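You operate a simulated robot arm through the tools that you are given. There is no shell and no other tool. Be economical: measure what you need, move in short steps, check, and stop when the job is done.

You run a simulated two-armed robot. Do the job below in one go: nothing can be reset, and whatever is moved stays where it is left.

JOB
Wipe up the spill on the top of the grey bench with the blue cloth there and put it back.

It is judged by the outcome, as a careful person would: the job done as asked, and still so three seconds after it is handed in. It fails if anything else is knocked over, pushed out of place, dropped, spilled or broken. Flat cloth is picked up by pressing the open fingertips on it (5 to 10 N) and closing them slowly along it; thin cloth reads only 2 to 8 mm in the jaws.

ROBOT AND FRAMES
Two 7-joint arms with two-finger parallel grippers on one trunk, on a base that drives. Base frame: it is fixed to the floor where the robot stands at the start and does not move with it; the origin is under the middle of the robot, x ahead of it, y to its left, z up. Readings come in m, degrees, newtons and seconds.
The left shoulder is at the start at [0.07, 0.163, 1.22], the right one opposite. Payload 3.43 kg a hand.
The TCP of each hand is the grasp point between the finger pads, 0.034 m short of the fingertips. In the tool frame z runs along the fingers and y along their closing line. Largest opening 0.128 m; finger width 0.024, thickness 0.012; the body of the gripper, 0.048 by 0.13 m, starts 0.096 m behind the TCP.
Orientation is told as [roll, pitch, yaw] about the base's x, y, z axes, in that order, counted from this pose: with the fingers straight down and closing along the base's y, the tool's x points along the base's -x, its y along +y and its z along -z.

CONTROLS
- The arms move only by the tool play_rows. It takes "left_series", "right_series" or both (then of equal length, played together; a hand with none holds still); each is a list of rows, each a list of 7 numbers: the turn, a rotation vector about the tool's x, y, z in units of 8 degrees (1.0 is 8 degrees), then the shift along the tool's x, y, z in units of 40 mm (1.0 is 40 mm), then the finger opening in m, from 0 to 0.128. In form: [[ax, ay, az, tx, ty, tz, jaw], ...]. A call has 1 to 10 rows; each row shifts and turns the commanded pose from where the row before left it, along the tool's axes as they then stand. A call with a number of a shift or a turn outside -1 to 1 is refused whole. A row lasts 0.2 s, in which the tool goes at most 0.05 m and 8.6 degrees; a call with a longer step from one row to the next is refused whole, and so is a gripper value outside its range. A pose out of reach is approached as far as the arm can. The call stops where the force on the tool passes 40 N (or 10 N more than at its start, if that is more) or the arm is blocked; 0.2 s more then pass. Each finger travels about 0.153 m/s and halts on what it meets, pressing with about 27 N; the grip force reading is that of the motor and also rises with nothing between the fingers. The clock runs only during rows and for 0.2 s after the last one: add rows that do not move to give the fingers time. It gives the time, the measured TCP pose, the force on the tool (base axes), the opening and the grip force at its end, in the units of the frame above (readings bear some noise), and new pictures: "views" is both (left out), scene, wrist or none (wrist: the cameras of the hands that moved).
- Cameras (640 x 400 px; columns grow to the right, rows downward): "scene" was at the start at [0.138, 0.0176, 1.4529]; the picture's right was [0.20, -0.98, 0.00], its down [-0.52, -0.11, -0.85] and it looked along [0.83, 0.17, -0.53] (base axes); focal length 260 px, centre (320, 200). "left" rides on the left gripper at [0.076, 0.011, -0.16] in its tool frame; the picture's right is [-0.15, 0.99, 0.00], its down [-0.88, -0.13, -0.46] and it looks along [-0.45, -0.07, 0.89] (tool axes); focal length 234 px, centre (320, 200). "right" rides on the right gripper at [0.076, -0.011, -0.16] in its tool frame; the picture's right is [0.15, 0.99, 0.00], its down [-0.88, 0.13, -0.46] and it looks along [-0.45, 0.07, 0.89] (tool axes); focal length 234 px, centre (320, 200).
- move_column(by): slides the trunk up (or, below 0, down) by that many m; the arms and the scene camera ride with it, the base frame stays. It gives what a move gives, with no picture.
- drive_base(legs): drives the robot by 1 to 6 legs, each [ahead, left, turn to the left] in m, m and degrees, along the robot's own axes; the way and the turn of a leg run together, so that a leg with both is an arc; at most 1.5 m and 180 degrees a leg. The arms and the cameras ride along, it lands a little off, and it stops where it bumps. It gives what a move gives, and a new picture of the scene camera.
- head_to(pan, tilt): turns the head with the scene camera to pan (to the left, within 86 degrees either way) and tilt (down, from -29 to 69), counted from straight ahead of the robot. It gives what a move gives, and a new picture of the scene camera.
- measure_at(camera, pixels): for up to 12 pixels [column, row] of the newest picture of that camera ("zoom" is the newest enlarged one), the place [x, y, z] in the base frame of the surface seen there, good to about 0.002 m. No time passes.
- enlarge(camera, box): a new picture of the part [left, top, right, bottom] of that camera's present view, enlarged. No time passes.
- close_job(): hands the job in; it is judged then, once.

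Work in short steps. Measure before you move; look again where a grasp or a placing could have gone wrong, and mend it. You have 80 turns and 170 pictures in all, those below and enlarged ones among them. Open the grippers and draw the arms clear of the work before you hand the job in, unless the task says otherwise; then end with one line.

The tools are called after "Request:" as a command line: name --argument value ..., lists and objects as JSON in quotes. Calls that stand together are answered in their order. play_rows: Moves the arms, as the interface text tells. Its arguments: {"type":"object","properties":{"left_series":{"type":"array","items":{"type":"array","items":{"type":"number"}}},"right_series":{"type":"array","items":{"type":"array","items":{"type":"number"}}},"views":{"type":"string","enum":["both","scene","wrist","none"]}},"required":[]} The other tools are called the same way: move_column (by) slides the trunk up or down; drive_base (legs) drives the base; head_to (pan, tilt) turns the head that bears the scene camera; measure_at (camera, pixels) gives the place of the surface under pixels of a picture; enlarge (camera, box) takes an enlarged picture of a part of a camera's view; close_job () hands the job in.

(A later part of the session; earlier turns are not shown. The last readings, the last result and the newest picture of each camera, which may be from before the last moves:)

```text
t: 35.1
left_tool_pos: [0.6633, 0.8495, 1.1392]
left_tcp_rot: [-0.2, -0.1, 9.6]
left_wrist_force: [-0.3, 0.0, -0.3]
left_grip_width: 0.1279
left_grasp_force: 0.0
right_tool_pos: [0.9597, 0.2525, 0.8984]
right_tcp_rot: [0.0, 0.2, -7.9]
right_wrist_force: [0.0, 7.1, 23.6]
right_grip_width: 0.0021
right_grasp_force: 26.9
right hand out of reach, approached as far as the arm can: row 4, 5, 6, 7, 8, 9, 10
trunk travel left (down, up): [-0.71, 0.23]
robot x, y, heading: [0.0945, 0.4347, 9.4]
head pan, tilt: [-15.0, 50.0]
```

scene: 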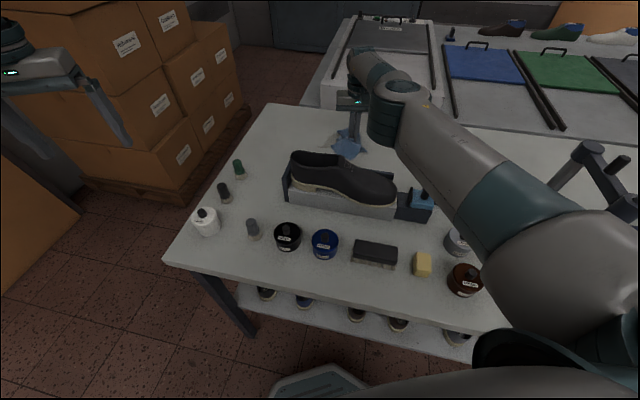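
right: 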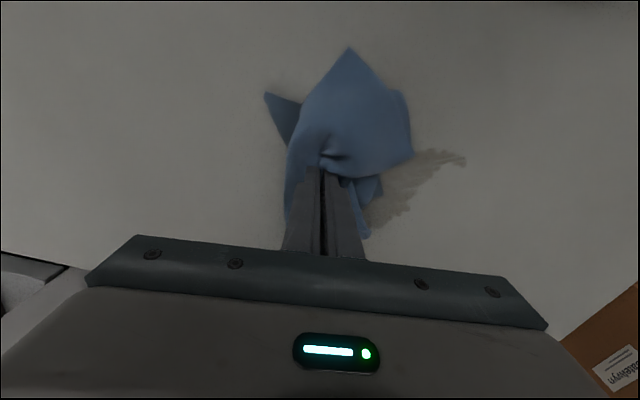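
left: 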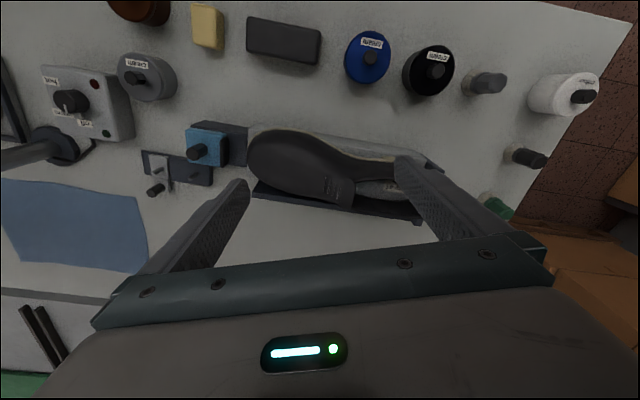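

23.6 N is more than needed, and a faint smear appears at (410,190) in the wrist view. I look closer.

Request:
enlarge --camera "right" --box '[220, 30, 500, 260]'

Request:
measure_at --camera "right" --pixels '[[463, 160], [440, 150], [410, 200], [395, 215], [380, 225], [415, 165], [365, 235], [300, 120]]'

```text
1.74 times, centred on (360, 145) of right
```

zoom: 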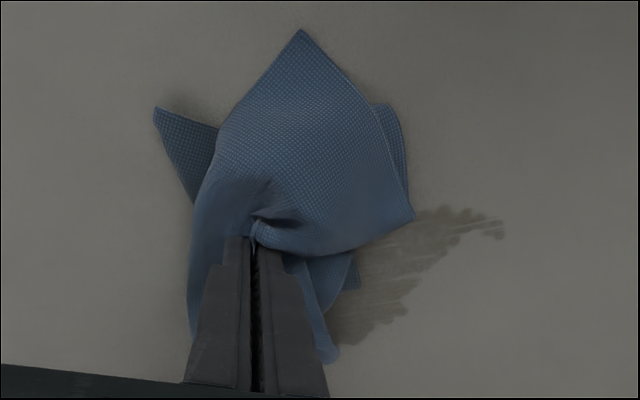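

```text
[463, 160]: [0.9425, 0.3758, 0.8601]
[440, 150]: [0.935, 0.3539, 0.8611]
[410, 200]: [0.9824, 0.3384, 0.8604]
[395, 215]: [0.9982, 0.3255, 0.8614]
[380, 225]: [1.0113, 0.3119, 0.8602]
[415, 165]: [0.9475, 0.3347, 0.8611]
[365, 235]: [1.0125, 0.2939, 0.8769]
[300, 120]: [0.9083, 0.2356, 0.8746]
```

The brown is now a thin smear reaching x≈1.01, so more reach is needed. I check the gap between my base front (315,378) and the bench's lower shelf/legs.

Request:
measure_at --camera "scene" --pixels '[[315, 376], [290, 382], [345, 378], [240, 325], [250, 335], [240, 300], [300, 322], [400, 340], [350, 300], [250, 281]]'

```text
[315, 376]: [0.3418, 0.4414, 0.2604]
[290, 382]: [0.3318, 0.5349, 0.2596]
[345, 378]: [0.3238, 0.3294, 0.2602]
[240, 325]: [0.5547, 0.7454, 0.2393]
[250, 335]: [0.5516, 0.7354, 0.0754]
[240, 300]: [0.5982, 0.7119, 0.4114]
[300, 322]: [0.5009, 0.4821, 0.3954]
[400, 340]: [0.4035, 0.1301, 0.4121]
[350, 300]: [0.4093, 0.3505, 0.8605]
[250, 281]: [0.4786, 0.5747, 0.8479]
```

Base front has ~0.1+ m clearance (and sits below the shelf). I lift the hand 4 cm and drive ahead 0.06 m for more reach.

Request:
play_rows --right_series '[[0, 0, 0, 0, 0, -0.5, 0], [0, 0, 0, 0, 0, -0.5, 0], [0, 0, 0, 0, 0, 0, 0]]' --views "none"

Request:
drive_base --legs '[[0.06, 0, 0]]'

Request:
play_rows --right_series '[[0, 0, 0, 0.5, 0, 0, 0], [0, 0, 0, 0.5, 0, 0, 0], [0, 0, 0, 0, 0, 0, 0]]' --views "wrist"

```text
t: 36.0
left_tool_pos: [0.6672, 0.8483, 1.1357]
left_tcp_rot: [0.0, 0.0, 9.6]
left_wrist_force: [0.0, 0.3, 0.8]
left_grip_width: 0.1278
left_grasp_force: 0.1
right_tool_pos: [0.9658, 0.2499, 0.9318]
right_tcp_rot: [0.0, 0.4, -8.0]
right_wrist_force: [0.7, -1.1, -1.1]
right_grip_width: 0.0023
right_grasp_force: 27.1
right hand out of reach, approached as far as the arm can: row 2
trunk travel left (down, up): [-0.71, 0.23]
robot x, y, heading: [0.0949, 0.434, 9.6]
head pan, tilt: [-15.0, 50.0]
```

```text
t: 36.9
left_tool_pos: [0.7213, 0.8577, 1.1377]
left_tcp_rot: [0.1, -0.1, 9.7]
left_wrist_force: [0.1, -0.3, -0.5]
left_grip_width: 0.1277
left_grasp_force: 0.0
right_tool_pos: [1.0219, 0.2602, 0.9344]
right_tcp_rot: [0.0, 0.3, -8.0]
right_wrist_force: [0.0, 0.1, -0.3]
right_grip_width: 0.0024
right_grasp_force: 27.0
trunk travel left (down, up): [-0.71, 0.23]
robot x, y, heading: [0.153, 0.4441, 9.5]
head pan, tilt: [-15.0, 50.0]
```

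scene: 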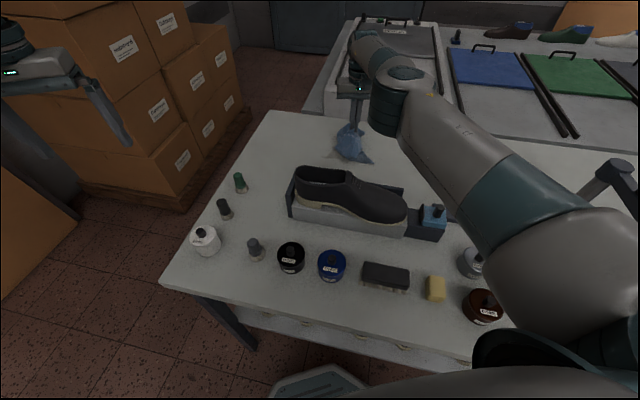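

```text
t: 37.7
left_tool_pos: [0.7244, 0.858, 1.137]
left_tcp_rot: [0.1, 0.0, 9.6]
left_wrist_force: [0.0, -0.2, -0.6]
left_grip_width: 0.1281
left_grasp_force: 0.0
right_tool_pos: [1.0224, 0.2597, 0.9319]
right_tcp_rot: [-0.1, 0.3, -8.0]
right_wrist_force: [0.2, -0.5, -0.1]
right_grip_width: 0.0024
right_grasp_force: 27.5
right hand out of reach, approached as far as the arm can: row 1, 2
trunk travel left (down, up): [-0.71, 0.23]
robot x, y, heading: [0.1518, 0.4493, 9.5]
head pan, tilt: [-15.0, 50.0]
```

right: 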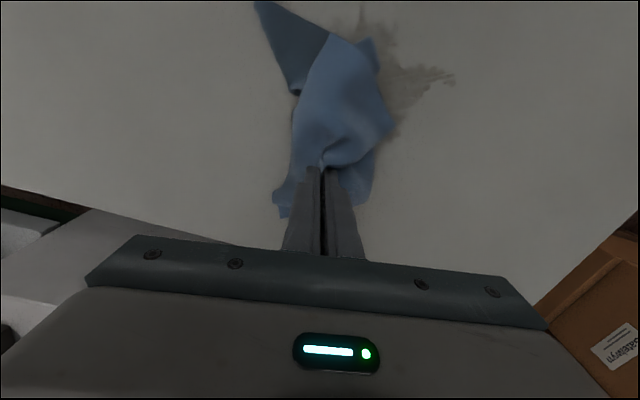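

The commanded pose lies further out than the arm can go; I pull it back toward me more.

Request:
play_rows --right_series '[[0, 0, 0, 0.6, 0, 0, 0], [0, 0, 0, 0.6, 0, 0, 0], [0, 0, 0, 0, 0, 0, 0]]' --views "wrist"

```text
t: 38.5
left_tool_pos: [0.724, 0.8573, 1.137]
left_tcp_rot: [0.0, 0.1, 9.7]
left_wrist_force: [0.9, -0.3, -0.3]
left_grip_width: 0.1281
left_grasp_force: 0.1
right_tool_pos: [1.0222, 0.259, 0.9331]
right_tcp_rot: [-0.1, 0.4, -7.9]
right_wrist_force: [-0.9, -0.3, 0.1]
right_grip_width: 0.0023
right_grasp_force: 26.6
right hand out of reach, approached as far as the arm can: row 1, 2
trunk travel left (down, up): [-0.71, 0.23]
robot x, y, heading: [0.1548, 0.4444, 9.7]
head pan, tilt: [-15.0, 50.0]
```

right: 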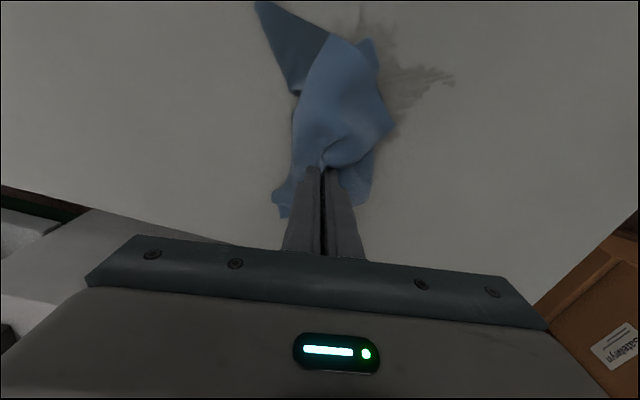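

No motion. I test a different direction: up and toward me together.

Request:
play_rows --right_series '[[0, 0, 0, 0, 0, -0.5, 0], [0, 0, 0, 0.3, 0, -0.5, 0], [0, 0, 0, 0.6, 0, 0, 0], [0, 0, 0, 0.6, 0, 0, 0], [0, 0, 0, 0, 0, 0, 0]]' --views "none"

```text
t: 39.7
left_tool_pos: [0.7235, 0.857, 1.1366]
left_tcp_rot: [0.0, 0.1, 9.5]
left_wrist_force: [0.1, 0.0, 0.0]
left_grip_width: 0.1281
left_grasp_force: 0.0
right_tool_pos: [1.0245, 0.2574, 0.9723]
right_tcp_rot: [-0.1, 0.4, -8.0]
right_wrist_force: [0.6, 0.7, 0.0]
right_grip_width: 0.0021
right_grasp_force: 27.6
right hand out of reach, approached as far as the arm can: row 2, 3, 4
trunk travel left (down, up): [-0.71, 0.23]
robot x, y, heading: [0.1515, 0.4433, 9.6]
head pan, tilt: [-15.0, 50.0]
```

Only tangential motion works, so the arm is probably stretched straight. I try combined sideways and back motion to bend it out of that.

Request:
play_rows --right_series '[[0, 0, 0, 0, -0.6, 0, 0], [0, 0, 0, 0.4, -0.6, 0, 0], [0, 0, 0, 0.8, 0, 0, 0], [0, 0, 0, 0.8, 0, 0, 0], [0, 0, 0, 0.8, 0, 0, 0], [0, 0, 0, 0, 0, 0, 0]]' --views "none"

```text
t: 41.1
left_tool_pos: [0.723, 0.8569, 1.138]
left_tcp_rot: [-0.1, 0.0, 9.6]
left_wrist_force: [-0.2, -0.5, 0.0]
left_grip_width: 0.1279
left_grasp_force: 0.1
right_tool_pos: [1.0262, 0.2153, 0.9738]
right_tcp_rot: [-0.1, 0.3, -8.0]
right_wrist_force: [-0.9, 0.0, -0.6]
right_grip_width: 0.0021
right_grasp_force: 26.9
right hand out of reach, approached as far as the arm can: row 1, 2, 3, 4, 5
trunk travel left (down, up): [-0.71, 0.23]
robot x, y, heading: [0.1517, 0.4424, 9.5]
head pan, tilt: [-15.0, 50.0]
```

Sideways works, back does not. I try going up well above shoulder height, where the reach sphere forces bending back.

Request:
play_rows --right_series '[[0, 0, 0, 0.2, 0, -0.9, 0], [0, 0, 0, 0.2, 0, -0.9, 0], [0, 0, 0, 0.3, 0, -0.9, 0], [0, 0, 0, 0.4, 0, -0.9, 0], [0, 0, 0, 0.5, 0, -0.9, 0], [0, 0, 0, 0.6, 0, -0.5, 0], [0, 0, 0, 0.8, 0, 0, 0], [0, 0, 0, 0.8, 0, 0, 0], [0, 0, 0, 0, 0, 0, 0]]' --views "both"

```text
t: 43.1
left_tool_pos: [0.7227, 0.8585, 1.1374]
left_tcp_rot: [0.0, 0.1, 9.6]
left_wrist_force: [-0.3, 0.1, 0.4]
left_grip_width: 0.1282
left_grasp_force: 0.1
right_tool_pos: [1.0075, 0.2157, 1.1598]
right_tcp_rot: [-0.1, 0.3, -8.0]
right_wrist_force: [0.9, 0.4, 0.2]
right_grip_width: 0.0022
right_grasp_force: 27.0
right hand out of reach, approached as far as the arm can: row 1, 2, 3, 4, 5, 6, 7, 8
trunk travel left (down, up): [-0.71, 0.23]
robot x, y, heading: [0.1501, 0.4463, 9.7]
head pan, tilt: [-15.0, 50.0]
```

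scene: 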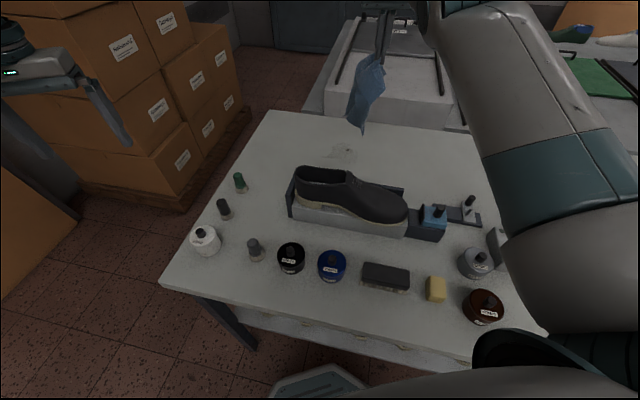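
right: 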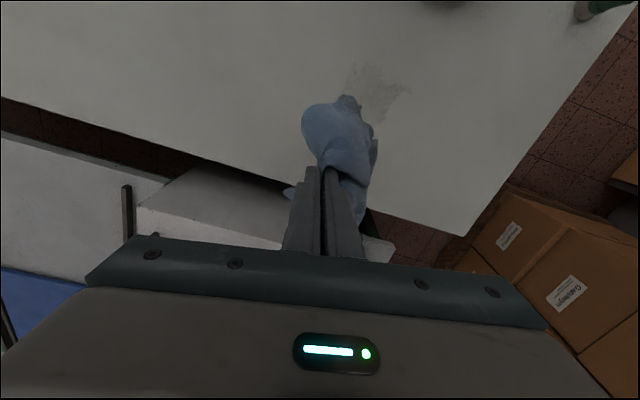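

Still straight. I raise the trunk for safety and give a long backward command.

Request:
move_column --by 0.2

Request:
play_rows --right_series '[[0, 0, 0, 1, 0, 0, 0], [0, 0, 0, 1, 0, 0, 0], [0, 0, 0, 1, 0, 0, 0], [0, 0, 0, 1, 0, 0, 0], [0, 0, 0, 1, 0, 0, 0], [0, 0, 0, 0, 0, 0, 0]]' --views "none"

```text
t: 45.3
left_tool_pos: [0.7237, 0.8577, 1.3379]
left_tcp_rot: [0.0, 0.0, 9.7]
left_wrist_force: [-0.2, 0.3, -0.6]
left_grip_width: 0.128
left_grasp_force: 0.0
right_tool_pos: [1.0076, 0.2154, 1.3609]
right_tcp_rot: [-0.1, 0.3, -7.9]
right_wrist_force: [0.6, 0.6, 0.4]
right_grip_width: 0.0022
right_grasp_force: 27.0
trunk travel left (down, up): [-0.91, 0.03]
robot x, y, heading: [0.1544, 0.4469, 9.5]
head pan, tilt: [-15.0, 50.0]
```

```text
t: 46.7
left_tool_pos: [0.7225, 0.8584, 1.3369]
left_tcp_rot: [0.0, 0.0, 9.7]
left_wrist_force: [0.3, -0.9, 0.1]
left_grip_width: 0.1279
left_grasp_force: 0.0
right_tool_pos: [0.9961, 0.2162, 1.4037]
right_tcp_rot: [0.0, 0.4, -7.9]
right_wrist_force: [0.3, -0.5, 0.3]
right_grip_width: 0.002
right_grasp_force: 26.9
right hand out of reach, approached as far as the arm can: row 1, 2, 3, 4, 5
trunk travel left (down, up): [-0.91, 0.03]
robot x, y, heading: [0.1513, 0.448, 9.2]
head pan, tilt: [-15.0, 50.0]
```

It slides upward only. I try the opposite tangents: downward and to the left with a backward component, which should bend the elbow its natural way.

Request:
play_rows --right_series '[[0, 0, 0, 0.4, 0, 0.8, 0], [0, 0, 0, 0.4, 0, 0.8, 0], [0, 0, 0, 0.4, 0, 0.8, 0], [0, 0, 0, 0.3, 0.7, 0, 0], [0, 0, 0, 0.3, 0.7, 0, 0], [0, 0, 0, 0.5, 0, 0, 0], [0, 0, 0, 0, 0, 0, 0]]' --views "none"

```text
t: 48.3
left_tool_pos: [0.7232, 0.8573, 1.3378]
left_tcp_rot: [0.1, 0.0, 9.5]
left_wrist_force: [-0.8, 0.1, -0.1]
left_grip_width: 0.128
left_grasp_force: 0.1
right_tool_pos: [1.0106, 0.2725, 1.336]
right_tcp_rot: [-0.1, 0.5, -7.9]
right_wrist_force: [0.7, 0.4, 0.6]
right_grip_width: 0.0025
right_grasp_force: 26.8
right hand out of reach, approached as far as the arm can: row 1, 2, 3, 4, 5, 6
trunk travel left (down, up): [-0.91, 0.03]
robot x, y, heading: [0.1542, 0.4427, 9.5]
head pan, tilt: [-15.0, 50.0]
```

Let me look at the arm's actual shape.

Request:
head_to --pan -20 --tilt 15

```text
t: 49.3
left_tool_pos: [0.7227, 0.8576, 1.3377]
left_tcp_rot: [-0.1, 0.0, 9.6]
left_wrist_force: [-0.2, -0.2, 0.0]
left_grip_width: 0.1282
left_grasp_force: 0.0
right_tool_pos: [1.0096, 0.2742, 1.3364]
right_tcp_rot: [-0.1, 0.5, -7.9]
right_wrist_force: [0.3, 0.4, 0.3]
right_grip_width: 0.0021
right_grasp_force: 26.8
trunk travel left (down, up): [-0.91, 0.03]
robot x, y, heading: [0.1523, 0.4422, 9.6]
head pan, tilt: [-20.0, 15.0]
```

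scene: 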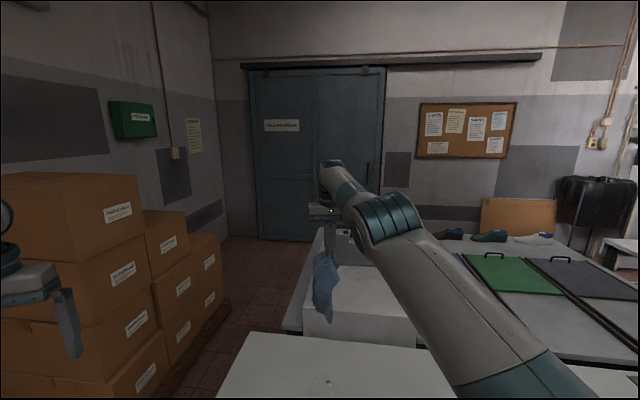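

The arm is fully straight. Possibly the elbow sits just past straight; I push outward a little to re-straighten, then pull back with an upward/inward mix.

Request:
play_rows --right_series '[[0, 0, 0, -1, 0, 0, 0], [0, 0, 0, -1, 0, 0, 0], [0, 0, 0, 1, 0, 0, 0], [0, 0, 0, 1, 0, 0, 0], [0, 0, 0, 1, 0, 0, 0], [0, 0, 0, 1, 0, 0, 0], [0, 0, 0, 1, 0, 0, 0]]' --views "none"

Request:
play_rows --right_series '[[1, 0, 0, 0, 0, 0, 0], [1, 0, 0, 0, 0, 0, 0], [1, 0, 0, 0.5, 0, 0, 0], [0, 0, 0, 0.8, 0, 0, 0], [0, 0, 0, 0.8, 0, 0, 0], [0, 0, 0, 0, 0, 0, 0]]' --views "none"

```text
t: 50.9
left_tool_pos: [0.7218, 0.8562, 1.3385]
left_tcp_rot: [0.0, -0.1, 9.6]
left_wrist_force: [-1.1, -0.2, 0.4]
left_grip_width: 0.1278
left_grasp_force: 0.2
right_tool_pos: [0.8122, 0.298, 1.3372]
right_tcp_rot: [-0.1, 0.4, -8.0]
right_wrist_force: [0.1, -0.3, -0.3]
right_grip_width: 0.0025
right_grasp_force: 26.8
right hand out of reach, approached as far as the arm can: row 1, 2
trunk travel left (down, up): [-0.91, 0.03]
robot x, y, heading: [0.1542, 0.4462, 9.8]
head pan, tilt: [-20.0, 15.0]
```

```text
t: 52.3
left_tool_pos: [0.7234, 0.858, 1.3366]
left_tcp_rot: [-0.1, 0.0, 9.6]
left_wrist_force: [0.2, 0.1, -0.3]
left_grip_width: 0.1281
left_grasp_force: 0.2
right_tool_pos: [0.7289, 0.3117, 1.3369]
right_tcp_rot: [-24.2, 0.5, -8.0]
right_wrist_force: [0.7, -0.2, 0.0]
right_grip_width: 0.0023
right_grasp_force: 26.7
trunk travel left (down, up): [-0.91, 0.03]
robot x, y, heading: [0.1486, 0.4452, 9.6]
head pan, tilt: [-20.0, 15.0]
```

Freed: the arm bends again. I undo the roll, go out to x≈0.88 and look.

Request:
play_rows --right_series '[[-1, 0, 0, 0, 0, 0, 0], [-1, 0, 0, 0, 0, 0, 0], [-1, 0, 0, 0, 0, 0, 0], [0, 0, 0, -0.9, 0, 0, 0], [0, 0, 0, -0.9, 0, 0, 0], [0, 0, 0, -0.9, 0, 0, 0], [0, 0, 0, -0.4, 0, 0, 0], [0, 0, 0, 0, 0, 0, 0]]' --views "none"

Request:
drive_base --legs '[[0.035, 0, 0]]'

Request:
head_to --pan -15 --tilt 45

Request:
enlarge --camera "right" --box '[160, 0, 480, 200]'

```text
t: 54.1
left_tool_pos: [0.7226, 0.8584, 1.3371]
left_tcp_rot: [0.0, -0.1, 9.6]
left_wrist_force: [-0.5, 0.3, -0.3]
left_grip_width: 0.128
left_grasp_force: 0.0
right_tool_pos: [0.8517, 0.2945, 1.3371]
right_tcp_rot: [0.0, 0.4, -8.1]
right_wrist_force: [-0.2, -0.2, 0.0]
right_grip_width: 0.0025
right_grasp_force: 26.9
trunk travel left (down, up): [-0.91, 0.03]
robot x, y, heading: [0.1536, 0.444, 9.5]
head pan, tilt: [-20.0, 15.0]
```

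```text
t: 55.0
left_tool_pos: [0.7485, 0.8622, 1.3424]
left_tcp_rot: [0.0, -0.6, 9.6]
left_wrist_force: [-0.3, -0.4, 0.5]
left_grip_width: 0.1282
left_grasp_force: 0.1
right_tool_pos: [0.877, 0.2991, 1.3434]
right_tcp_rot: [0.1, -0.2, -8.0]
right_wrist_force: [0.7, -0.2, -0.1]
right_grip_width: 0.0023
right_grasp_force: 26.8
trunk travel left (down, up): [-0.91, 0.03]
robot x, y, heading: [0.1866, 0.4519, 9.5]
head pan, tilt: [-20.0, 15.0]
```

scene: 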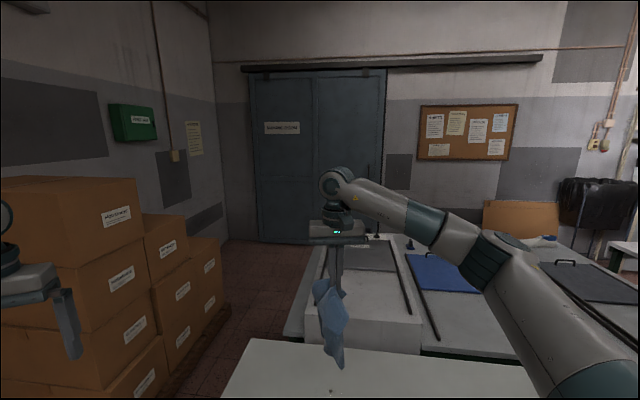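

```text
t: 55.9
left_tool_pos: [0.7591, 0.8644, 1.3366]
left_tcp_rot: [0.0, 0.1, 9.6]
left_wrist_force: [0.3, 1.2, -0.4]
left_grip_width: 0.1283
left_grasp_force: 0.1
right_tool_pos: [0.8875, 0.3027, 1.3361]
right_tcp_rot: [0.1, 0.4, -7.9]
right_wrist_force: [0.6, 0.4, -0.1]
right_grip_width: 0.0025
right_grasp_force: 27.1
trunk travel left (down, up): [-0.91, 0.03]
robot x, y, heading: [0.1825, 0.4534, 9.6]
head pan, tilt: [-15.0, 45.0]
```

scene: 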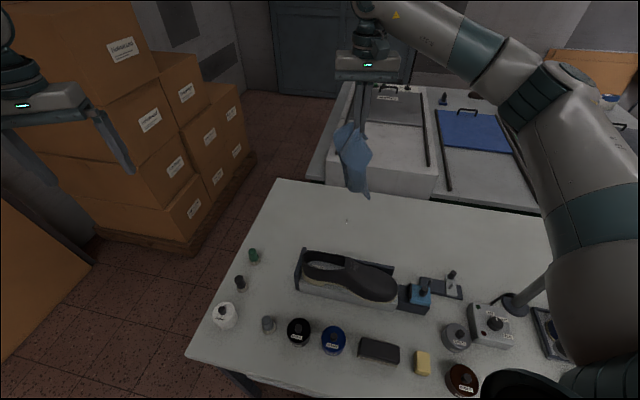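

```text
2.00 times, centred on (320, 100) of right
```

zoom: 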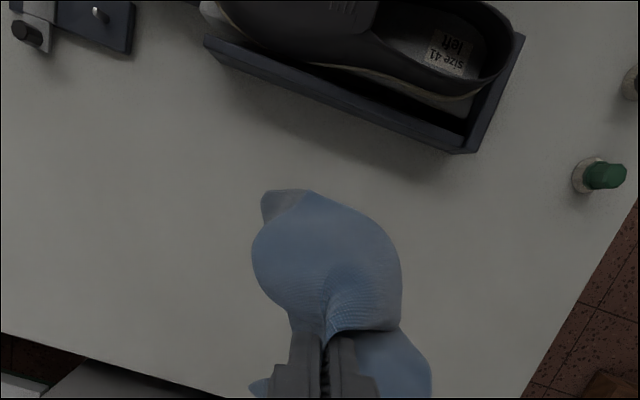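

The table looks almost clean; I zoom into the spill area near (347,220).

Request:
enlarge --camera "scene" --box '[280, 180, 440, 280]'

Request:
measure_at --camera "scene" --pixels '[[347, 221], [340, 215], [355, 225]]'

```text
4.00 times, centred on (360, 230) of scene
```

zoom: 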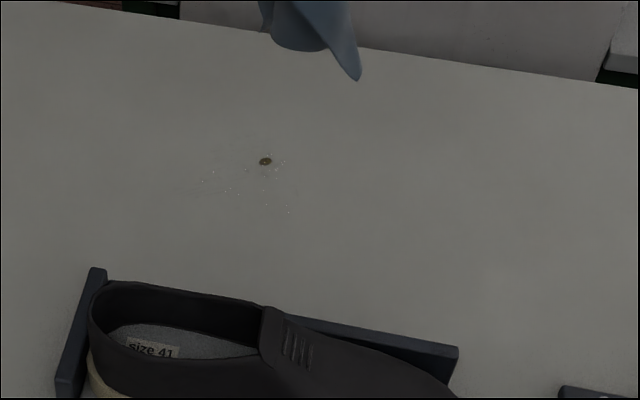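

```text
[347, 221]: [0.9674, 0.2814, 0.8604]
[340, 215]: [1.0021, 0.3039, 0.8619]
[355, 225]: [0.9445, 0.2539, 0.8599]
```

Only a small brown drop remains at (0.968,0.283). I lower the trunk 0.2, move above it and go down.

Request:
move_column --by -0.2

Request:
play_rows --right_series '[[0, 0, 0, -0.7, -0.1, 0, 0], [0, 0, 0, -0.7, -0.1, 0, 0], [0, 0, 0, -0.63, 0, 0, 0], [0, 0, 0, 0, 0, 0.9, 0], [0, 0, 0, 0, 0, 0.9, 0], [0, 0, 0, 0, 0, 0.9, 0], [0, 0, 0, 0, 0, 0.9, 0], [0, 0, 0, 0, 0, 0.9, 0], [0, 0, 0, 0, 0, 0.9, 0], [0, 0, 0, 0, 0, 0, 0]]' --views "none"

```text
t: 58.1
left_tool_pos: [0.7573, 0.8637, 1.138]
left_tcp_rot: [-0.1, -0.2, 9.5]
left_wrist_force: [-0.5, -0.1, -0.6]
left_grip_width: 0.1279
left_grasp_force: 0.1
right_tool_pos: [0.8862, 0.3006, 1.1383]
right_tcp_rot: [-0.2, 0.3, -8.1]
right_wrist_force: [0.1, 0.0, -0.6]
right_grip_width: 0.0021
right_grasp_force: 27.3
trunk travel left (down, up): [-0.71, 0.23]
robot x, y, heading: [0.1884, 0.4497, 9.9]
head pan, tilt: [-15.0, 45.0]
```

```text
t: 60.3
left_tool_pos: [0.7572, 0.8629, 1.138]
left_tcp_rot: [0.0, -0.1, 9.6]
left_wrist_force: [0.3, 0.3, 0.0]
left_grip_width: 0.1282
left_grasp_force: 0.1
right_tool_pos: [0.9637, 0.2813, 0.9213]
right_tcp_rot: [-0.2, 0.3, -8.0]
right_wrist_force: [1.0, -0.5, -0.4]
right_grip_width: 0.0025
right_grasp_force: 26.9
trunk travel left (down, up): [-0.71, 0.23]
robot x, y, heading: [0.184, 0.4501, 9.6]
head pan, tilt: [-15.0, 45.0]
```

In reach now. I press and make short strokes over the drop area.

Request:
play_rows --right_series '[[0, 0, 0, 0, 0, 0.4, 0], [0, 0, 0, 0, 0, 0.12, 0], [0, 0, 0, 0, 0.5, 0, 0], [0, 0, 0, -0.4, 0.2, 0, 0], [0, 0, 0, 0, -0.6, 0, 0], [0, 0, 0, 0, -0.6, 0, 0], [0, 0, 0, 0.5, 0, 0, 0], [0, 0, 0, 0, 0.6, 0, 0], [0, 0, 0, 0, 0.6, 0, 0], [0, 0, 0, 0, 0, 0, 0]]' --views "wrist"

```text
t: 62.5
left_tool_pos: [0.7566, 0.8634, 1.1382]
left_tcp_rot: [0.0, -0.1, 9.6]
left_wrist_force: [0.4, 0.4, -0.2]
left_grip_width: 0.1279
left_grasp_force: 0.0
right_tool_pos: [0.9633, 0.3085, 0.8996]
right_tcp_rot: [0.0, 0.4, -8.0]
right_wrist_force: [0.4, -0.1, 0.6]
right_grip_width: 0.0022
right_grasp_force: 27.3
trunk travel left (down, up): [-0.71, 0.23]
robot x, y, heading: [0.1835, 0.447, 9.4]
head pan, tilt: [-15.0, 45.0]
```

right: 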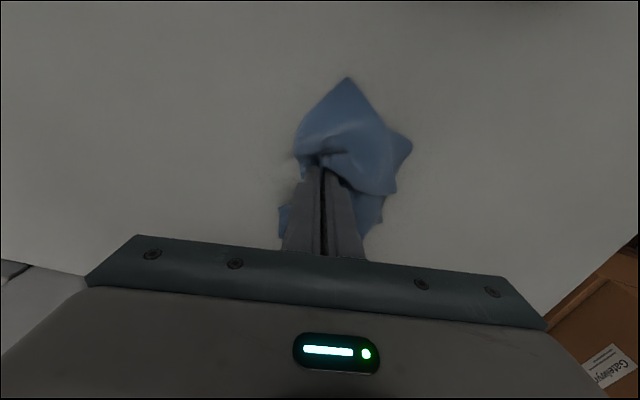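

Force is about zero, so I press 3 mm more and repeat strokes back over (0.967,0.283).

Request:
play_rows --right_series '[[0, 0, 0, 0, 0, 0.08, 0], [0, 0, 0, 0, -0.5, 0, 0], [0, 0, 0, 0, -0.5, 0, 0], [0, 0, 0, -0.3, -0.3, 0, 0], [0, 0, 0, 0, 0.5, 0, 0], [0, 0, 0, 0, 0.5, 0, 0]]' --views "none"

```text
t: 63.9
left_tool_pos: [0.7565, 0.8638, 1.1378]
left_tcp_rot: [-0.1, -0.1, 9.6]
left_wrist_force: [0.3, -0.1, 0.2]
left_grip_width: 0.1279
left_grasp_force: 0.1
right_tool_pos: [0.9729, 0.2973, 0.8955]
right_tcp_rot: [-0.1, 0.3, -8.0]
right_wrist_force: [0.0, -0.1, 2.7]
right_grip_width: 0.002
right_grasp_force: 27.4
trunk travel left (down, up): [-0.71, 0.23]
robot x, y, heading: [0.187, 0.4497, 9.5]
head pan, tilt: [-15.0, 45.0]
```

Request:
play_rows --right_series '[[0, 0, 0, 0, 0, 0.06, 0], [0, 0, 0, 0, -0.5, 0, 0], [0, 0, 0, 0, -0.5, 0, 0], [0, 0, 0, 0.3, 0, 0, 0], [0, 0, 0, 0, 0.5, 0, 0], [0, 0, 0, 0, 0.5, 0, 0], [0, 0, 0, -0.6, 0, 0, 0], [0, 0, 0, 0, -0.5, 0, 0], [0, 0, 0, 0, -0.5, 0, 0], [0, 0, 0, 0.5, 0.3, 0, 0]]' --views "none"

Request:
play_rows --right_series '[[0, 0, 0, 0, 0, -0.5, 0], [0, 0, 0, 0, 0, -1, 0], [0, 0, 0, 0, 0, -1, 0], [0, 0, 0, 0, 0, -1, 0], [0, 0, 0, 0, 0, -1, 0], [0, 0, 0, 0, 0, -1, 0], [0, 0, 0, 0, 0, 0, 0]]' --views "both"

Request:
enlarge --camera "scene" --box '[280, 130, 440, 230]'

```text
t: 66.1
left_tool_pos: [0.7547, 0.8642, 1.1385]
left_tcp_rot: [-0.1, -0.1, 9.5]
left_wrist_force: [-0.3, 0.0, -0.4]
left_grip_width: 0.1279
left_grasp_force: 0.1
right_tool_pos: [0.9609, 0.2699, 0.8955]
right_tcp_rot: [-0.2, 0.4, -8.0]
right_wrist_force: [0.3, -1.4, 4.9]
right_grip_width: 0.0021
right_grasp_force: 27.3
trunk travel left (down, up): [-0.71, 0.23]
robot x, y, heading: [0.1835, 0.4508, 9.7]
head pan, tilt: [-15.0, 45.0]
```

```text
t: 67.7
left_tool_pos: [0.757, 0.8632, 1.1382]
left_tcp_rot: [0.0, 0.0, 9.6]
left_wrist_force: [-0.3, 1.0, 0.2]
left_grip_width: 0.1284
left_grasp_force: 0.0
right_tool_pos: [0.9628, 0.2693, 1.1135]
right_tcp_rot: [-0.1, 0.4, -8.0]
right_wrist_force: [-0.2, -0.1, 0.0]
right_grip_width: 0.002
right_grasp_force: 27.2
trunk travel left (down, up): [-0.71, 0.23]
robot x, y, heading: [0.1871, 0.4505, 9.4]
head pan, tilt: [-15.0, 45.0]
```

scene: 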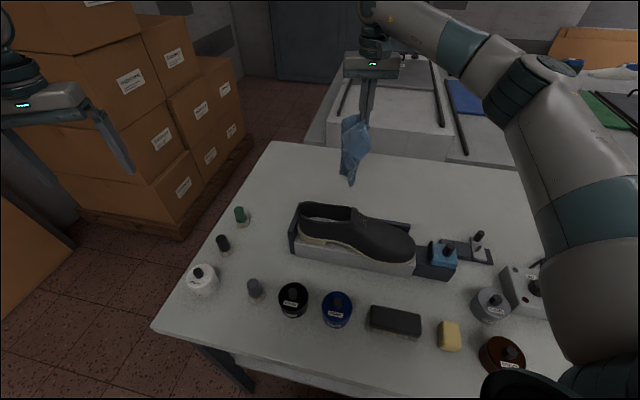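
right: 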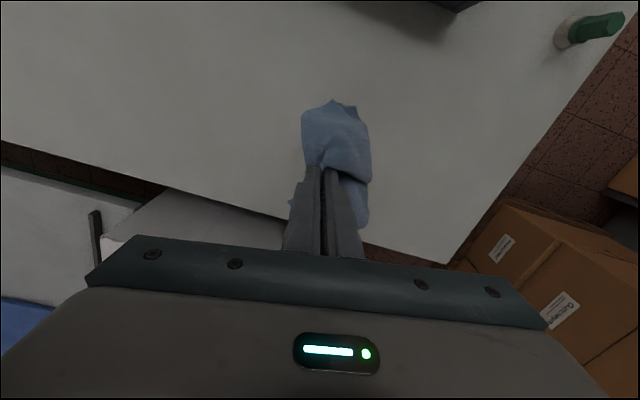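

```text
4.00 times, centred on (360, 180) of scene
```

zoom: 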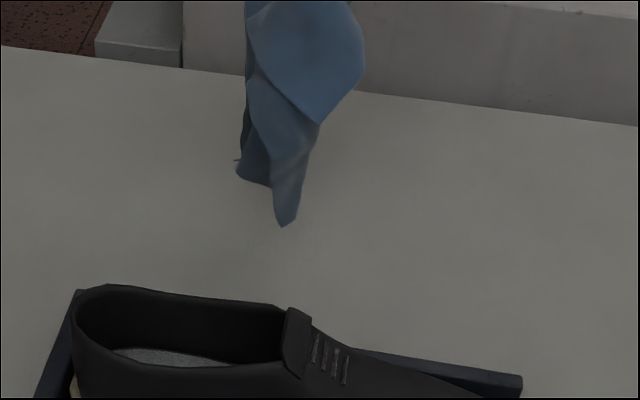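

It looks clean, but the cloth hides part. I raise the trunk fully and look again.

Request:
move_column --by 0.22

Request:
enlarge --camera "scene" --box '[280, 170, 440, 270]'

```text
t: 70.0
left_tool_pos: [0.7558, 0.8645, 1.3567]
left_tcp_rot: [0.0, 0.1, 9.5]
left_wrist_force: [0.1, -0.2, -0.5]
left_grip_width: 0.1278
left_grasp_force: 0.0
right_tool_pos: [0.9629, 0.2685, 1.333]
right_tcp_rot: [-0.1, 0.3, -8.0]
right_wrist_force: [0.3, -0.1, 0.0]
right_grip_width: 0.0024
right_grasp_force: 27.3
trunk travel left (down, up): [-0.93, 0.01]
robot x, y, heading: [0.1888, 0.4484, 9.8]
head pan, tilt: [-15.0, 45.0]
```

```text
4.00 times, centred on (360, 220) of scene
```

zoom: 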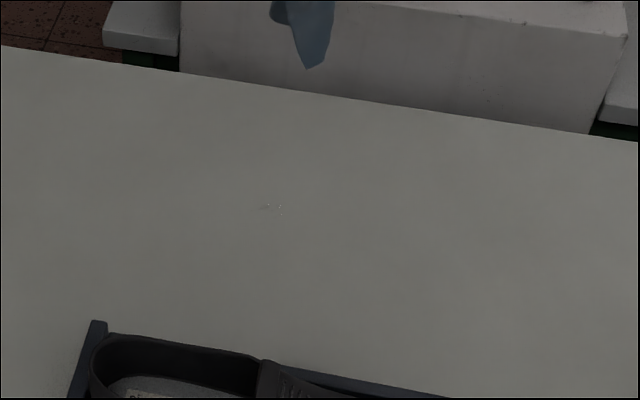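

Only a trace at zoom (270,207); I enlarge it further and measure.

Request:
enlarge --camera "scene" --box '[332, 210, 364, 230]'

Request:
measure_at --camera "scene" --pixels '[[347, 222], [350, 222]]'

```text
16.00 times, centred on (348, 220) of scene
```

zoom: 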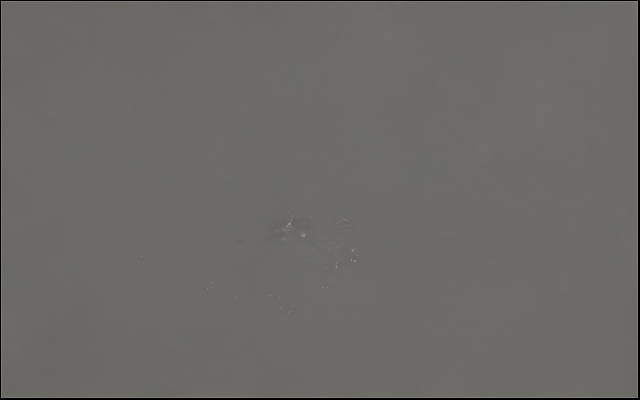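

```text
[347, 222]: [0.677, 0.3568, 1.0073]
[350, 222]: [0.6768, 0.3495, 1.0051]
```

Just micro-specks of film that seem to be drying. I let a moment pass and look once more.

Request:
head_to --pan -10 --tilt 52

Request:
enlarge --camera "scene" --box '[300, 120, 420, 195]'

```text
t: 70.7
left_tool_pos: [0.7574, 0.863, 1.3583]
left_tcp_rot: [0.0, 0.0, 9.6]
left_wrist_force: [0.4, -0.4, -0.5]
left_grip_width: 0.1282
left_grasp_force: 0.0
right_tool_pos: [0.9627, 0.2691, 1.3338]
right_tcp_rot: [-0.1, 0.2, -8.0]
right_wrist_force: [0.4, 1.0, -0.7]
right_grip_width: 0.0026
right_grasp_force: 27.4
trunk travel left (down, up): [-0.93, 0.01]
robot x, y, heading: [0.1866, 0.4518, 9.8]
head pan, tilt: [-10.0, 52.0]
```

scene: 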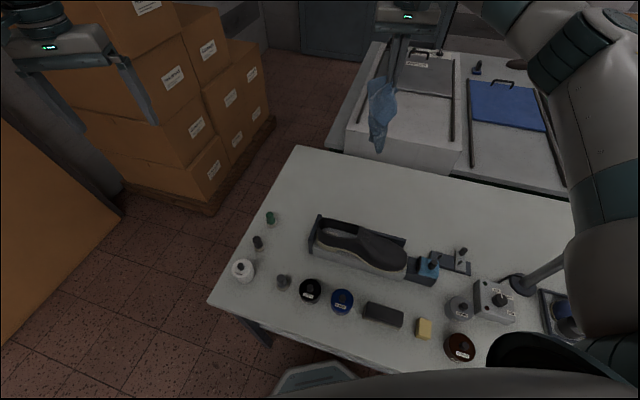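

```text
5.33 times, centred on (360, 158) of scene
```

zoom: 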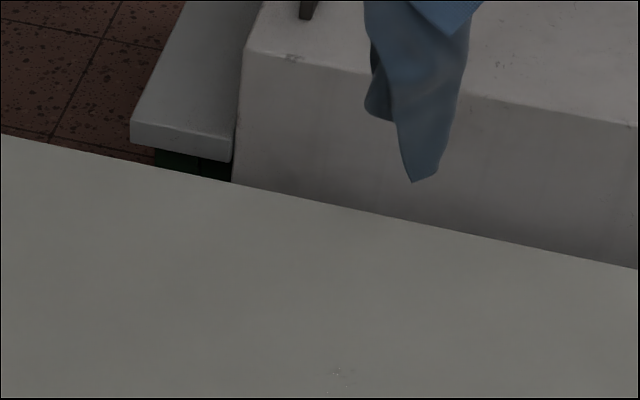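

The bench is clean. I drive back along the same path with the trunk high so the arm clears the stands.

Request:
drive_base --legs '[[-0.093, 0, 0], [-0.07, -0.155, -5], [-0.05, -0.15, -5], [0, -0.12, 0]]'

Request:
head_to --pan -20 --tilt 42

```text
t: 74.7
left_tool_pos: [0.6319, 0.3164, 1.3572]
left_tcp_rot: [-0.3, -0.1, -0.4]
left_wrist_force: [-0.4, 1.2, 0.0]
left_grip_width: 0.1279
left_grasp_force: 0.1
right_tool_pos: [0.7318, -0.3055, 1.3356]
right_tcp_rot: [-0.2, 0.3, -18.0]
right_wrist_force: [0.0, -0.1, -0.3]
right_grip_width: 0.0026
right_grasp_force: 26.7
trunk travel left (down, up): [-0.93, 0.01]
robot x, y, heading: [-0.0034, 0.0073, -0.3]
head pan, tilt: [-10.0, 52.0]
```

scene: 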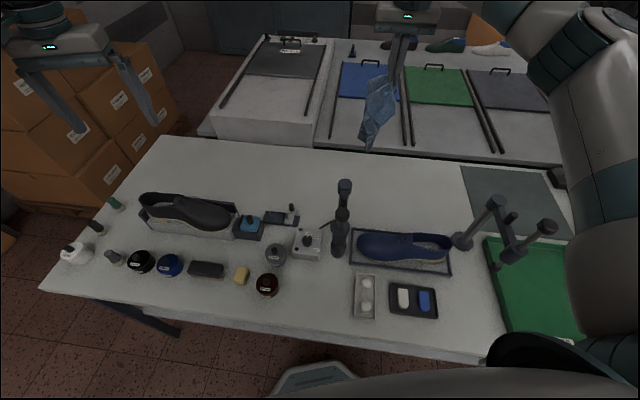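

```text
t: 75.4
left_tool_pos: [0.631, 0.3137, 1.3575]
left_tcp_rot: [0.0, 0.0, -0.3]
left_wrist_force: [0.4, -0.3, -0.2]
left_grip_width: 0.1276
left_grasp_force: 0.0
right_tool_pos: [0.7296, -0.3077, 1.3332]
right_tcp_rot: [-0.1, 0.3, -17.9]
right_wrist_force: [-0.3, 0.2, 0.0]
right_grip_width: 0.0022
right_grasp_force: 26.8
trunk travel left (down, up): [-0.93, 0.01]
robot x, y, heading: [-0.0017, 0.0068, -0.2]
head pan, tilt: [-20.0, 42.0]
```

scene: 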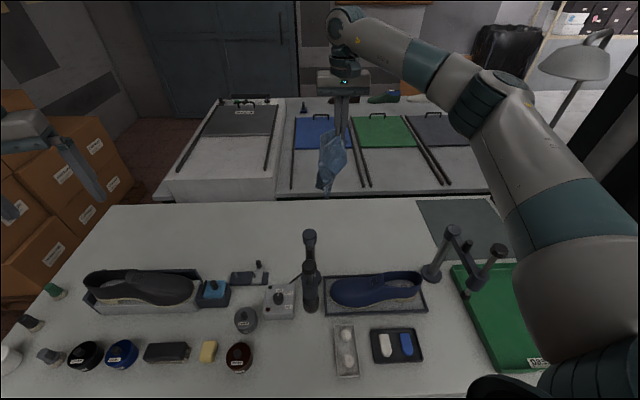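

Back at start; hand at (0.730,-0.308). To lay the cloth out I begin 10 cm toward its left end, lower until the hanging end touches, then lower while drawing right.

Request:
move_column --by -0.12

Request:
play_rows --right_series '[[0, 0, 0, -0.16, 0.65, 0, 0], [0, 0, 0, -0.16, 0.65, 0, 0], [0, 0, 0, -0.16, 0.65, 0, 0], [0, 0, 0, -0.16, 0.65, 0, 0], [0, 0, 0, 0, 0, 0.8, 0], [0, 0, 0, 0, 0, 0.8, 0], [0, 0, 0, 0, 0, 0.8, 0], [0, 0, 0, 0, 0, 0, 0], [0, 0, 0, 0, 0, 0, 0]]' --views "both"

Request:
enlarge --camera "scene" --box '[260, 130, 420, 230]'

```text
t: 76.9
left_tool_pos: [0.631, 0.3149, 1.2378]
left_tcp_rot: [-0.1, -0.1, -0.4]
left_wrist_force: [0.2, -0.5, 1.2]
left_grip_width: 0.128
left_grasp_force: 0.0
right_tool_pos: [0.7314, -0.3084, 1.2126]
right_tcp_rot: [-0.1, 0.3, -18.0]
right_wrist_force: [-0.3, 0.4, 0.0]
right_grip_width: 0.0024
right_grasp_force: 27.4
trunk travel left (down, up): [-0.81, 0.13]
robot x, y, heading: [-0.0043, 0.0068, -0.4]
head pan, tilt: [-20.0, 42.0]
```

```text
t: 78.9
left_tool_pos: [0.6306, 0.3134, 1.2377]
left_tcp_rot: [0.0, 0.0, -0.4]
left_wrist_force: [0.5, 1.0, -0.2]
left_grip_width: 0.1278
left_grasp_force: 0.0
right_tool_pos: [0.7873, -0.2169, 1.1186]
right_tcp_rot: [-0.1, 0.4, -17.9]
right_wrist_force: [0.4, -0.3, -0.4]
right_grip_width: 0.0019
right_grasp_force: 27.4
trunk travel left (down, up): [-0.81, 0.13]
robot x, y, heading: [-0.0017, 0.0061, -0.3]
head pan, tilt: [-20.0, 42.0]
```

scene: 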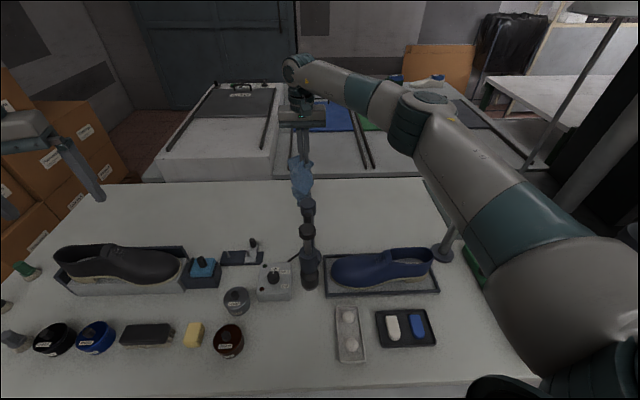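
right: 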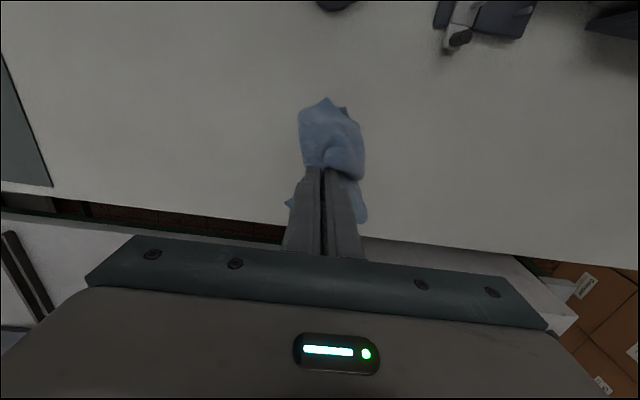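

```text
4.00 times, centred on (340, 180) of scene
```

zoom: 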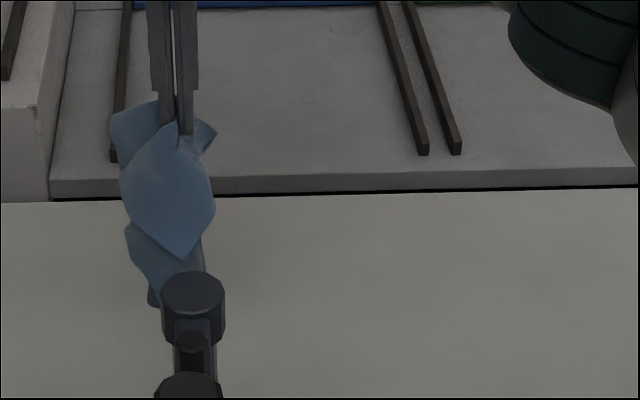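

Cloth end is near the surface. I lower while drawing right toward the original grip point (0.755,-0.315).

Request:
play_rows --right_series '[[0, 0, 0, 0, 0, 0.6, 0], [0, 0, 0, 0, -0.1, 0.5, 0], [0, 0, 0, 0, -0.3, 0.5, 0], [0, 0, 0, 0, -0.3, 0.5, 0], [0, 0, 0, 0, -0.35, 0.5, 0], [0, 0, 0, 0, -0.35, 0.5, 0], [0, 0, 0, 0, -0.35, 0.5, 0], [0, 0, 0, 0, -0.35, 0.5, 0], [0, 0, 0, 0, -0.35, 0.5, 0], [0, 0, 0, 0, -0.35, 0.4, 0]]' --views "both"

```text
t: 81.1
left_tool_pos: [0.6317, 0.314, 1.2379]
left_tcp_rot: [0.0, 0.0, -0.4]
left_wrist_force: [-0.2, -0.3, -0.3]
left_grip_width: 0.1281
left_grasp_force: 0.1
right_tool_pos: [0.75, -0.3233, 0.9169]
right_tcp_rot: [-0.1, 0.4, -18.0]
right_wrist_force: [-0.6, -0.1, 0.3]
right_grip_width: 0.0024
right_grasp_force: 27.0
trunk travel left (down, up): [-0.81, 0.13]
robot x, y, heading: [-0.0034, 0.0078, -0.4]
head pan, tilt: [-20.0, 42.0]
```

scene: 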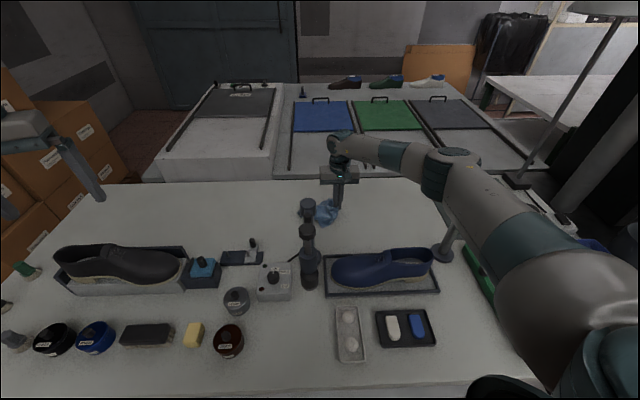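
right: 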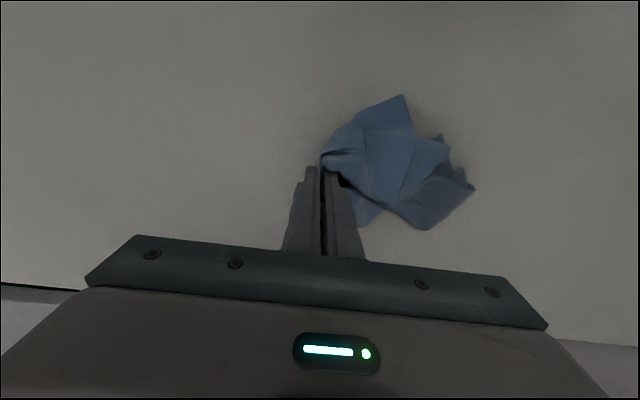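

The cloth lies in a trail within its original area. I lower the last centimetre, open slowly and rise to look.

Request:
play_rows --right_series '[[0, 0, 0, 0, 0, 0.3, 0], [0, 0, 0, 0, 0, 0, 0.01], [0, 0, 0, 0, 0, 0, 0.02], [0, 0, 0, 0, 0, 0, 0.035], [0, 0, 0, 0, 0, 0, 0.05], [0, 0, 0, 0, 0, -0.5, 0.05], [0, 0, 0, 0, 0, -1, 0.05], [0, 0, 0, 0, 0, -1, 0.05], [0, 0, 0, 0, 0, -1, 0.05], [0, 0, 0, 0, 0, -1, 0.05]]' --views "both"

```text
t: 83.3
left_tool_pos: [0.6307, 0.314, 1.2391]
left_tcp_rot: [-0.1, -0.1, -0.4]
left_wrist_force: [-1.1, -0.2, -0.4]
left_grip_width: 0.1279
left_grasp_force: 0.0
right_tool_pos: [0.7519, -0.3235, 1.0878]
right_tcp_rot: [-0.1, 0.3, -18.0]
right_wrist_force: [0.1, -0.2, 0.5]
right_grip_width: 0.0501
right_grasp_force: 0.0
trunk travel left (down, up): [-0.81, 0.13]
robot x, y, heading: [-0.0028, 0.007, -0.5]
head pan, tilt: [-20.0, 42.0]
```

scene: 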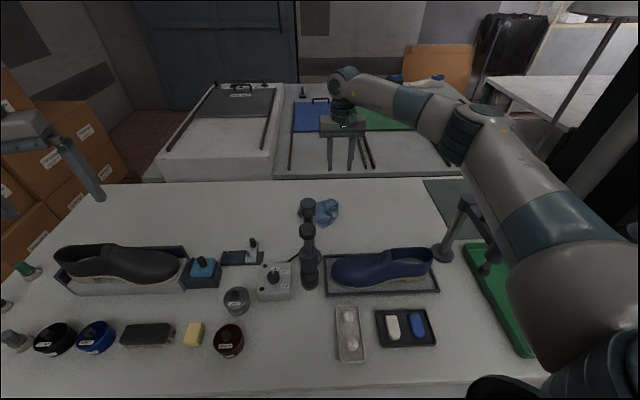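
right: 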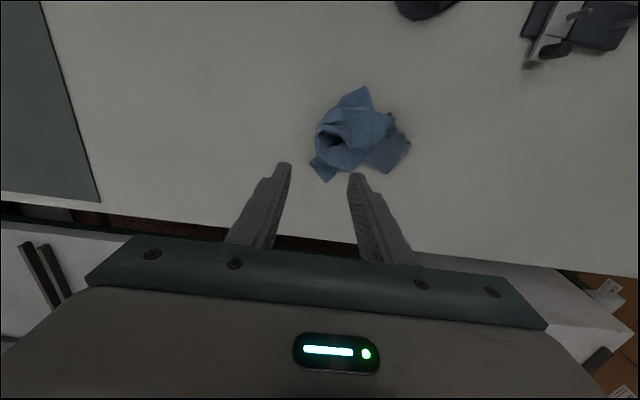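

The cloth is back but bunched. I measure it against the original outline.

Request:
measure_at --camera "right" --pixels '[[362, 90], [408, 145], [320, 178], [385, 172], [318, 135], [350, 130], [375, 140], [330, 145]]'

Request:
enlarge --camera "right" --box '[280, 70, 440, 190]'

```text
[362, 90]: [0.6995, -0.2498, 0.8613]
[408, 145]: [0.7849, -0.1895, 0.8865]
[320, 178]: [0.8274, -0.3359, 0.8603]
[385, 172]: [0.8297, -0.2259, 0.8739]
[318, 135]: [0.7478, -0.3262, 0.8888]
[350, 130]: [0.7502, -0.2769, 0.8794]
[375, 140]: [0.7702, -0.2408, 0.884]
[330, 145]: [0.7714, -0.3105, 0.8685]
```

```text
3.33 times, centred on (360, 130) of right
```

zoom: 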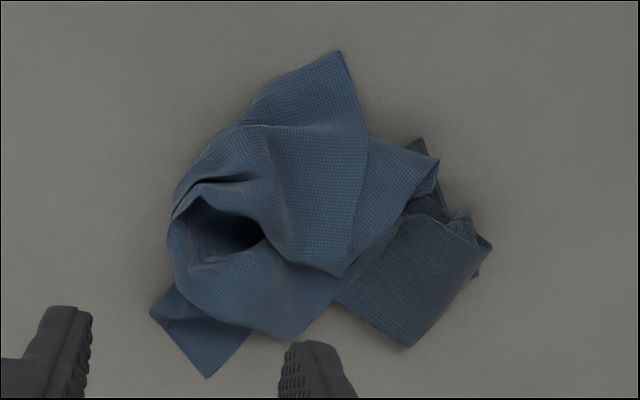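

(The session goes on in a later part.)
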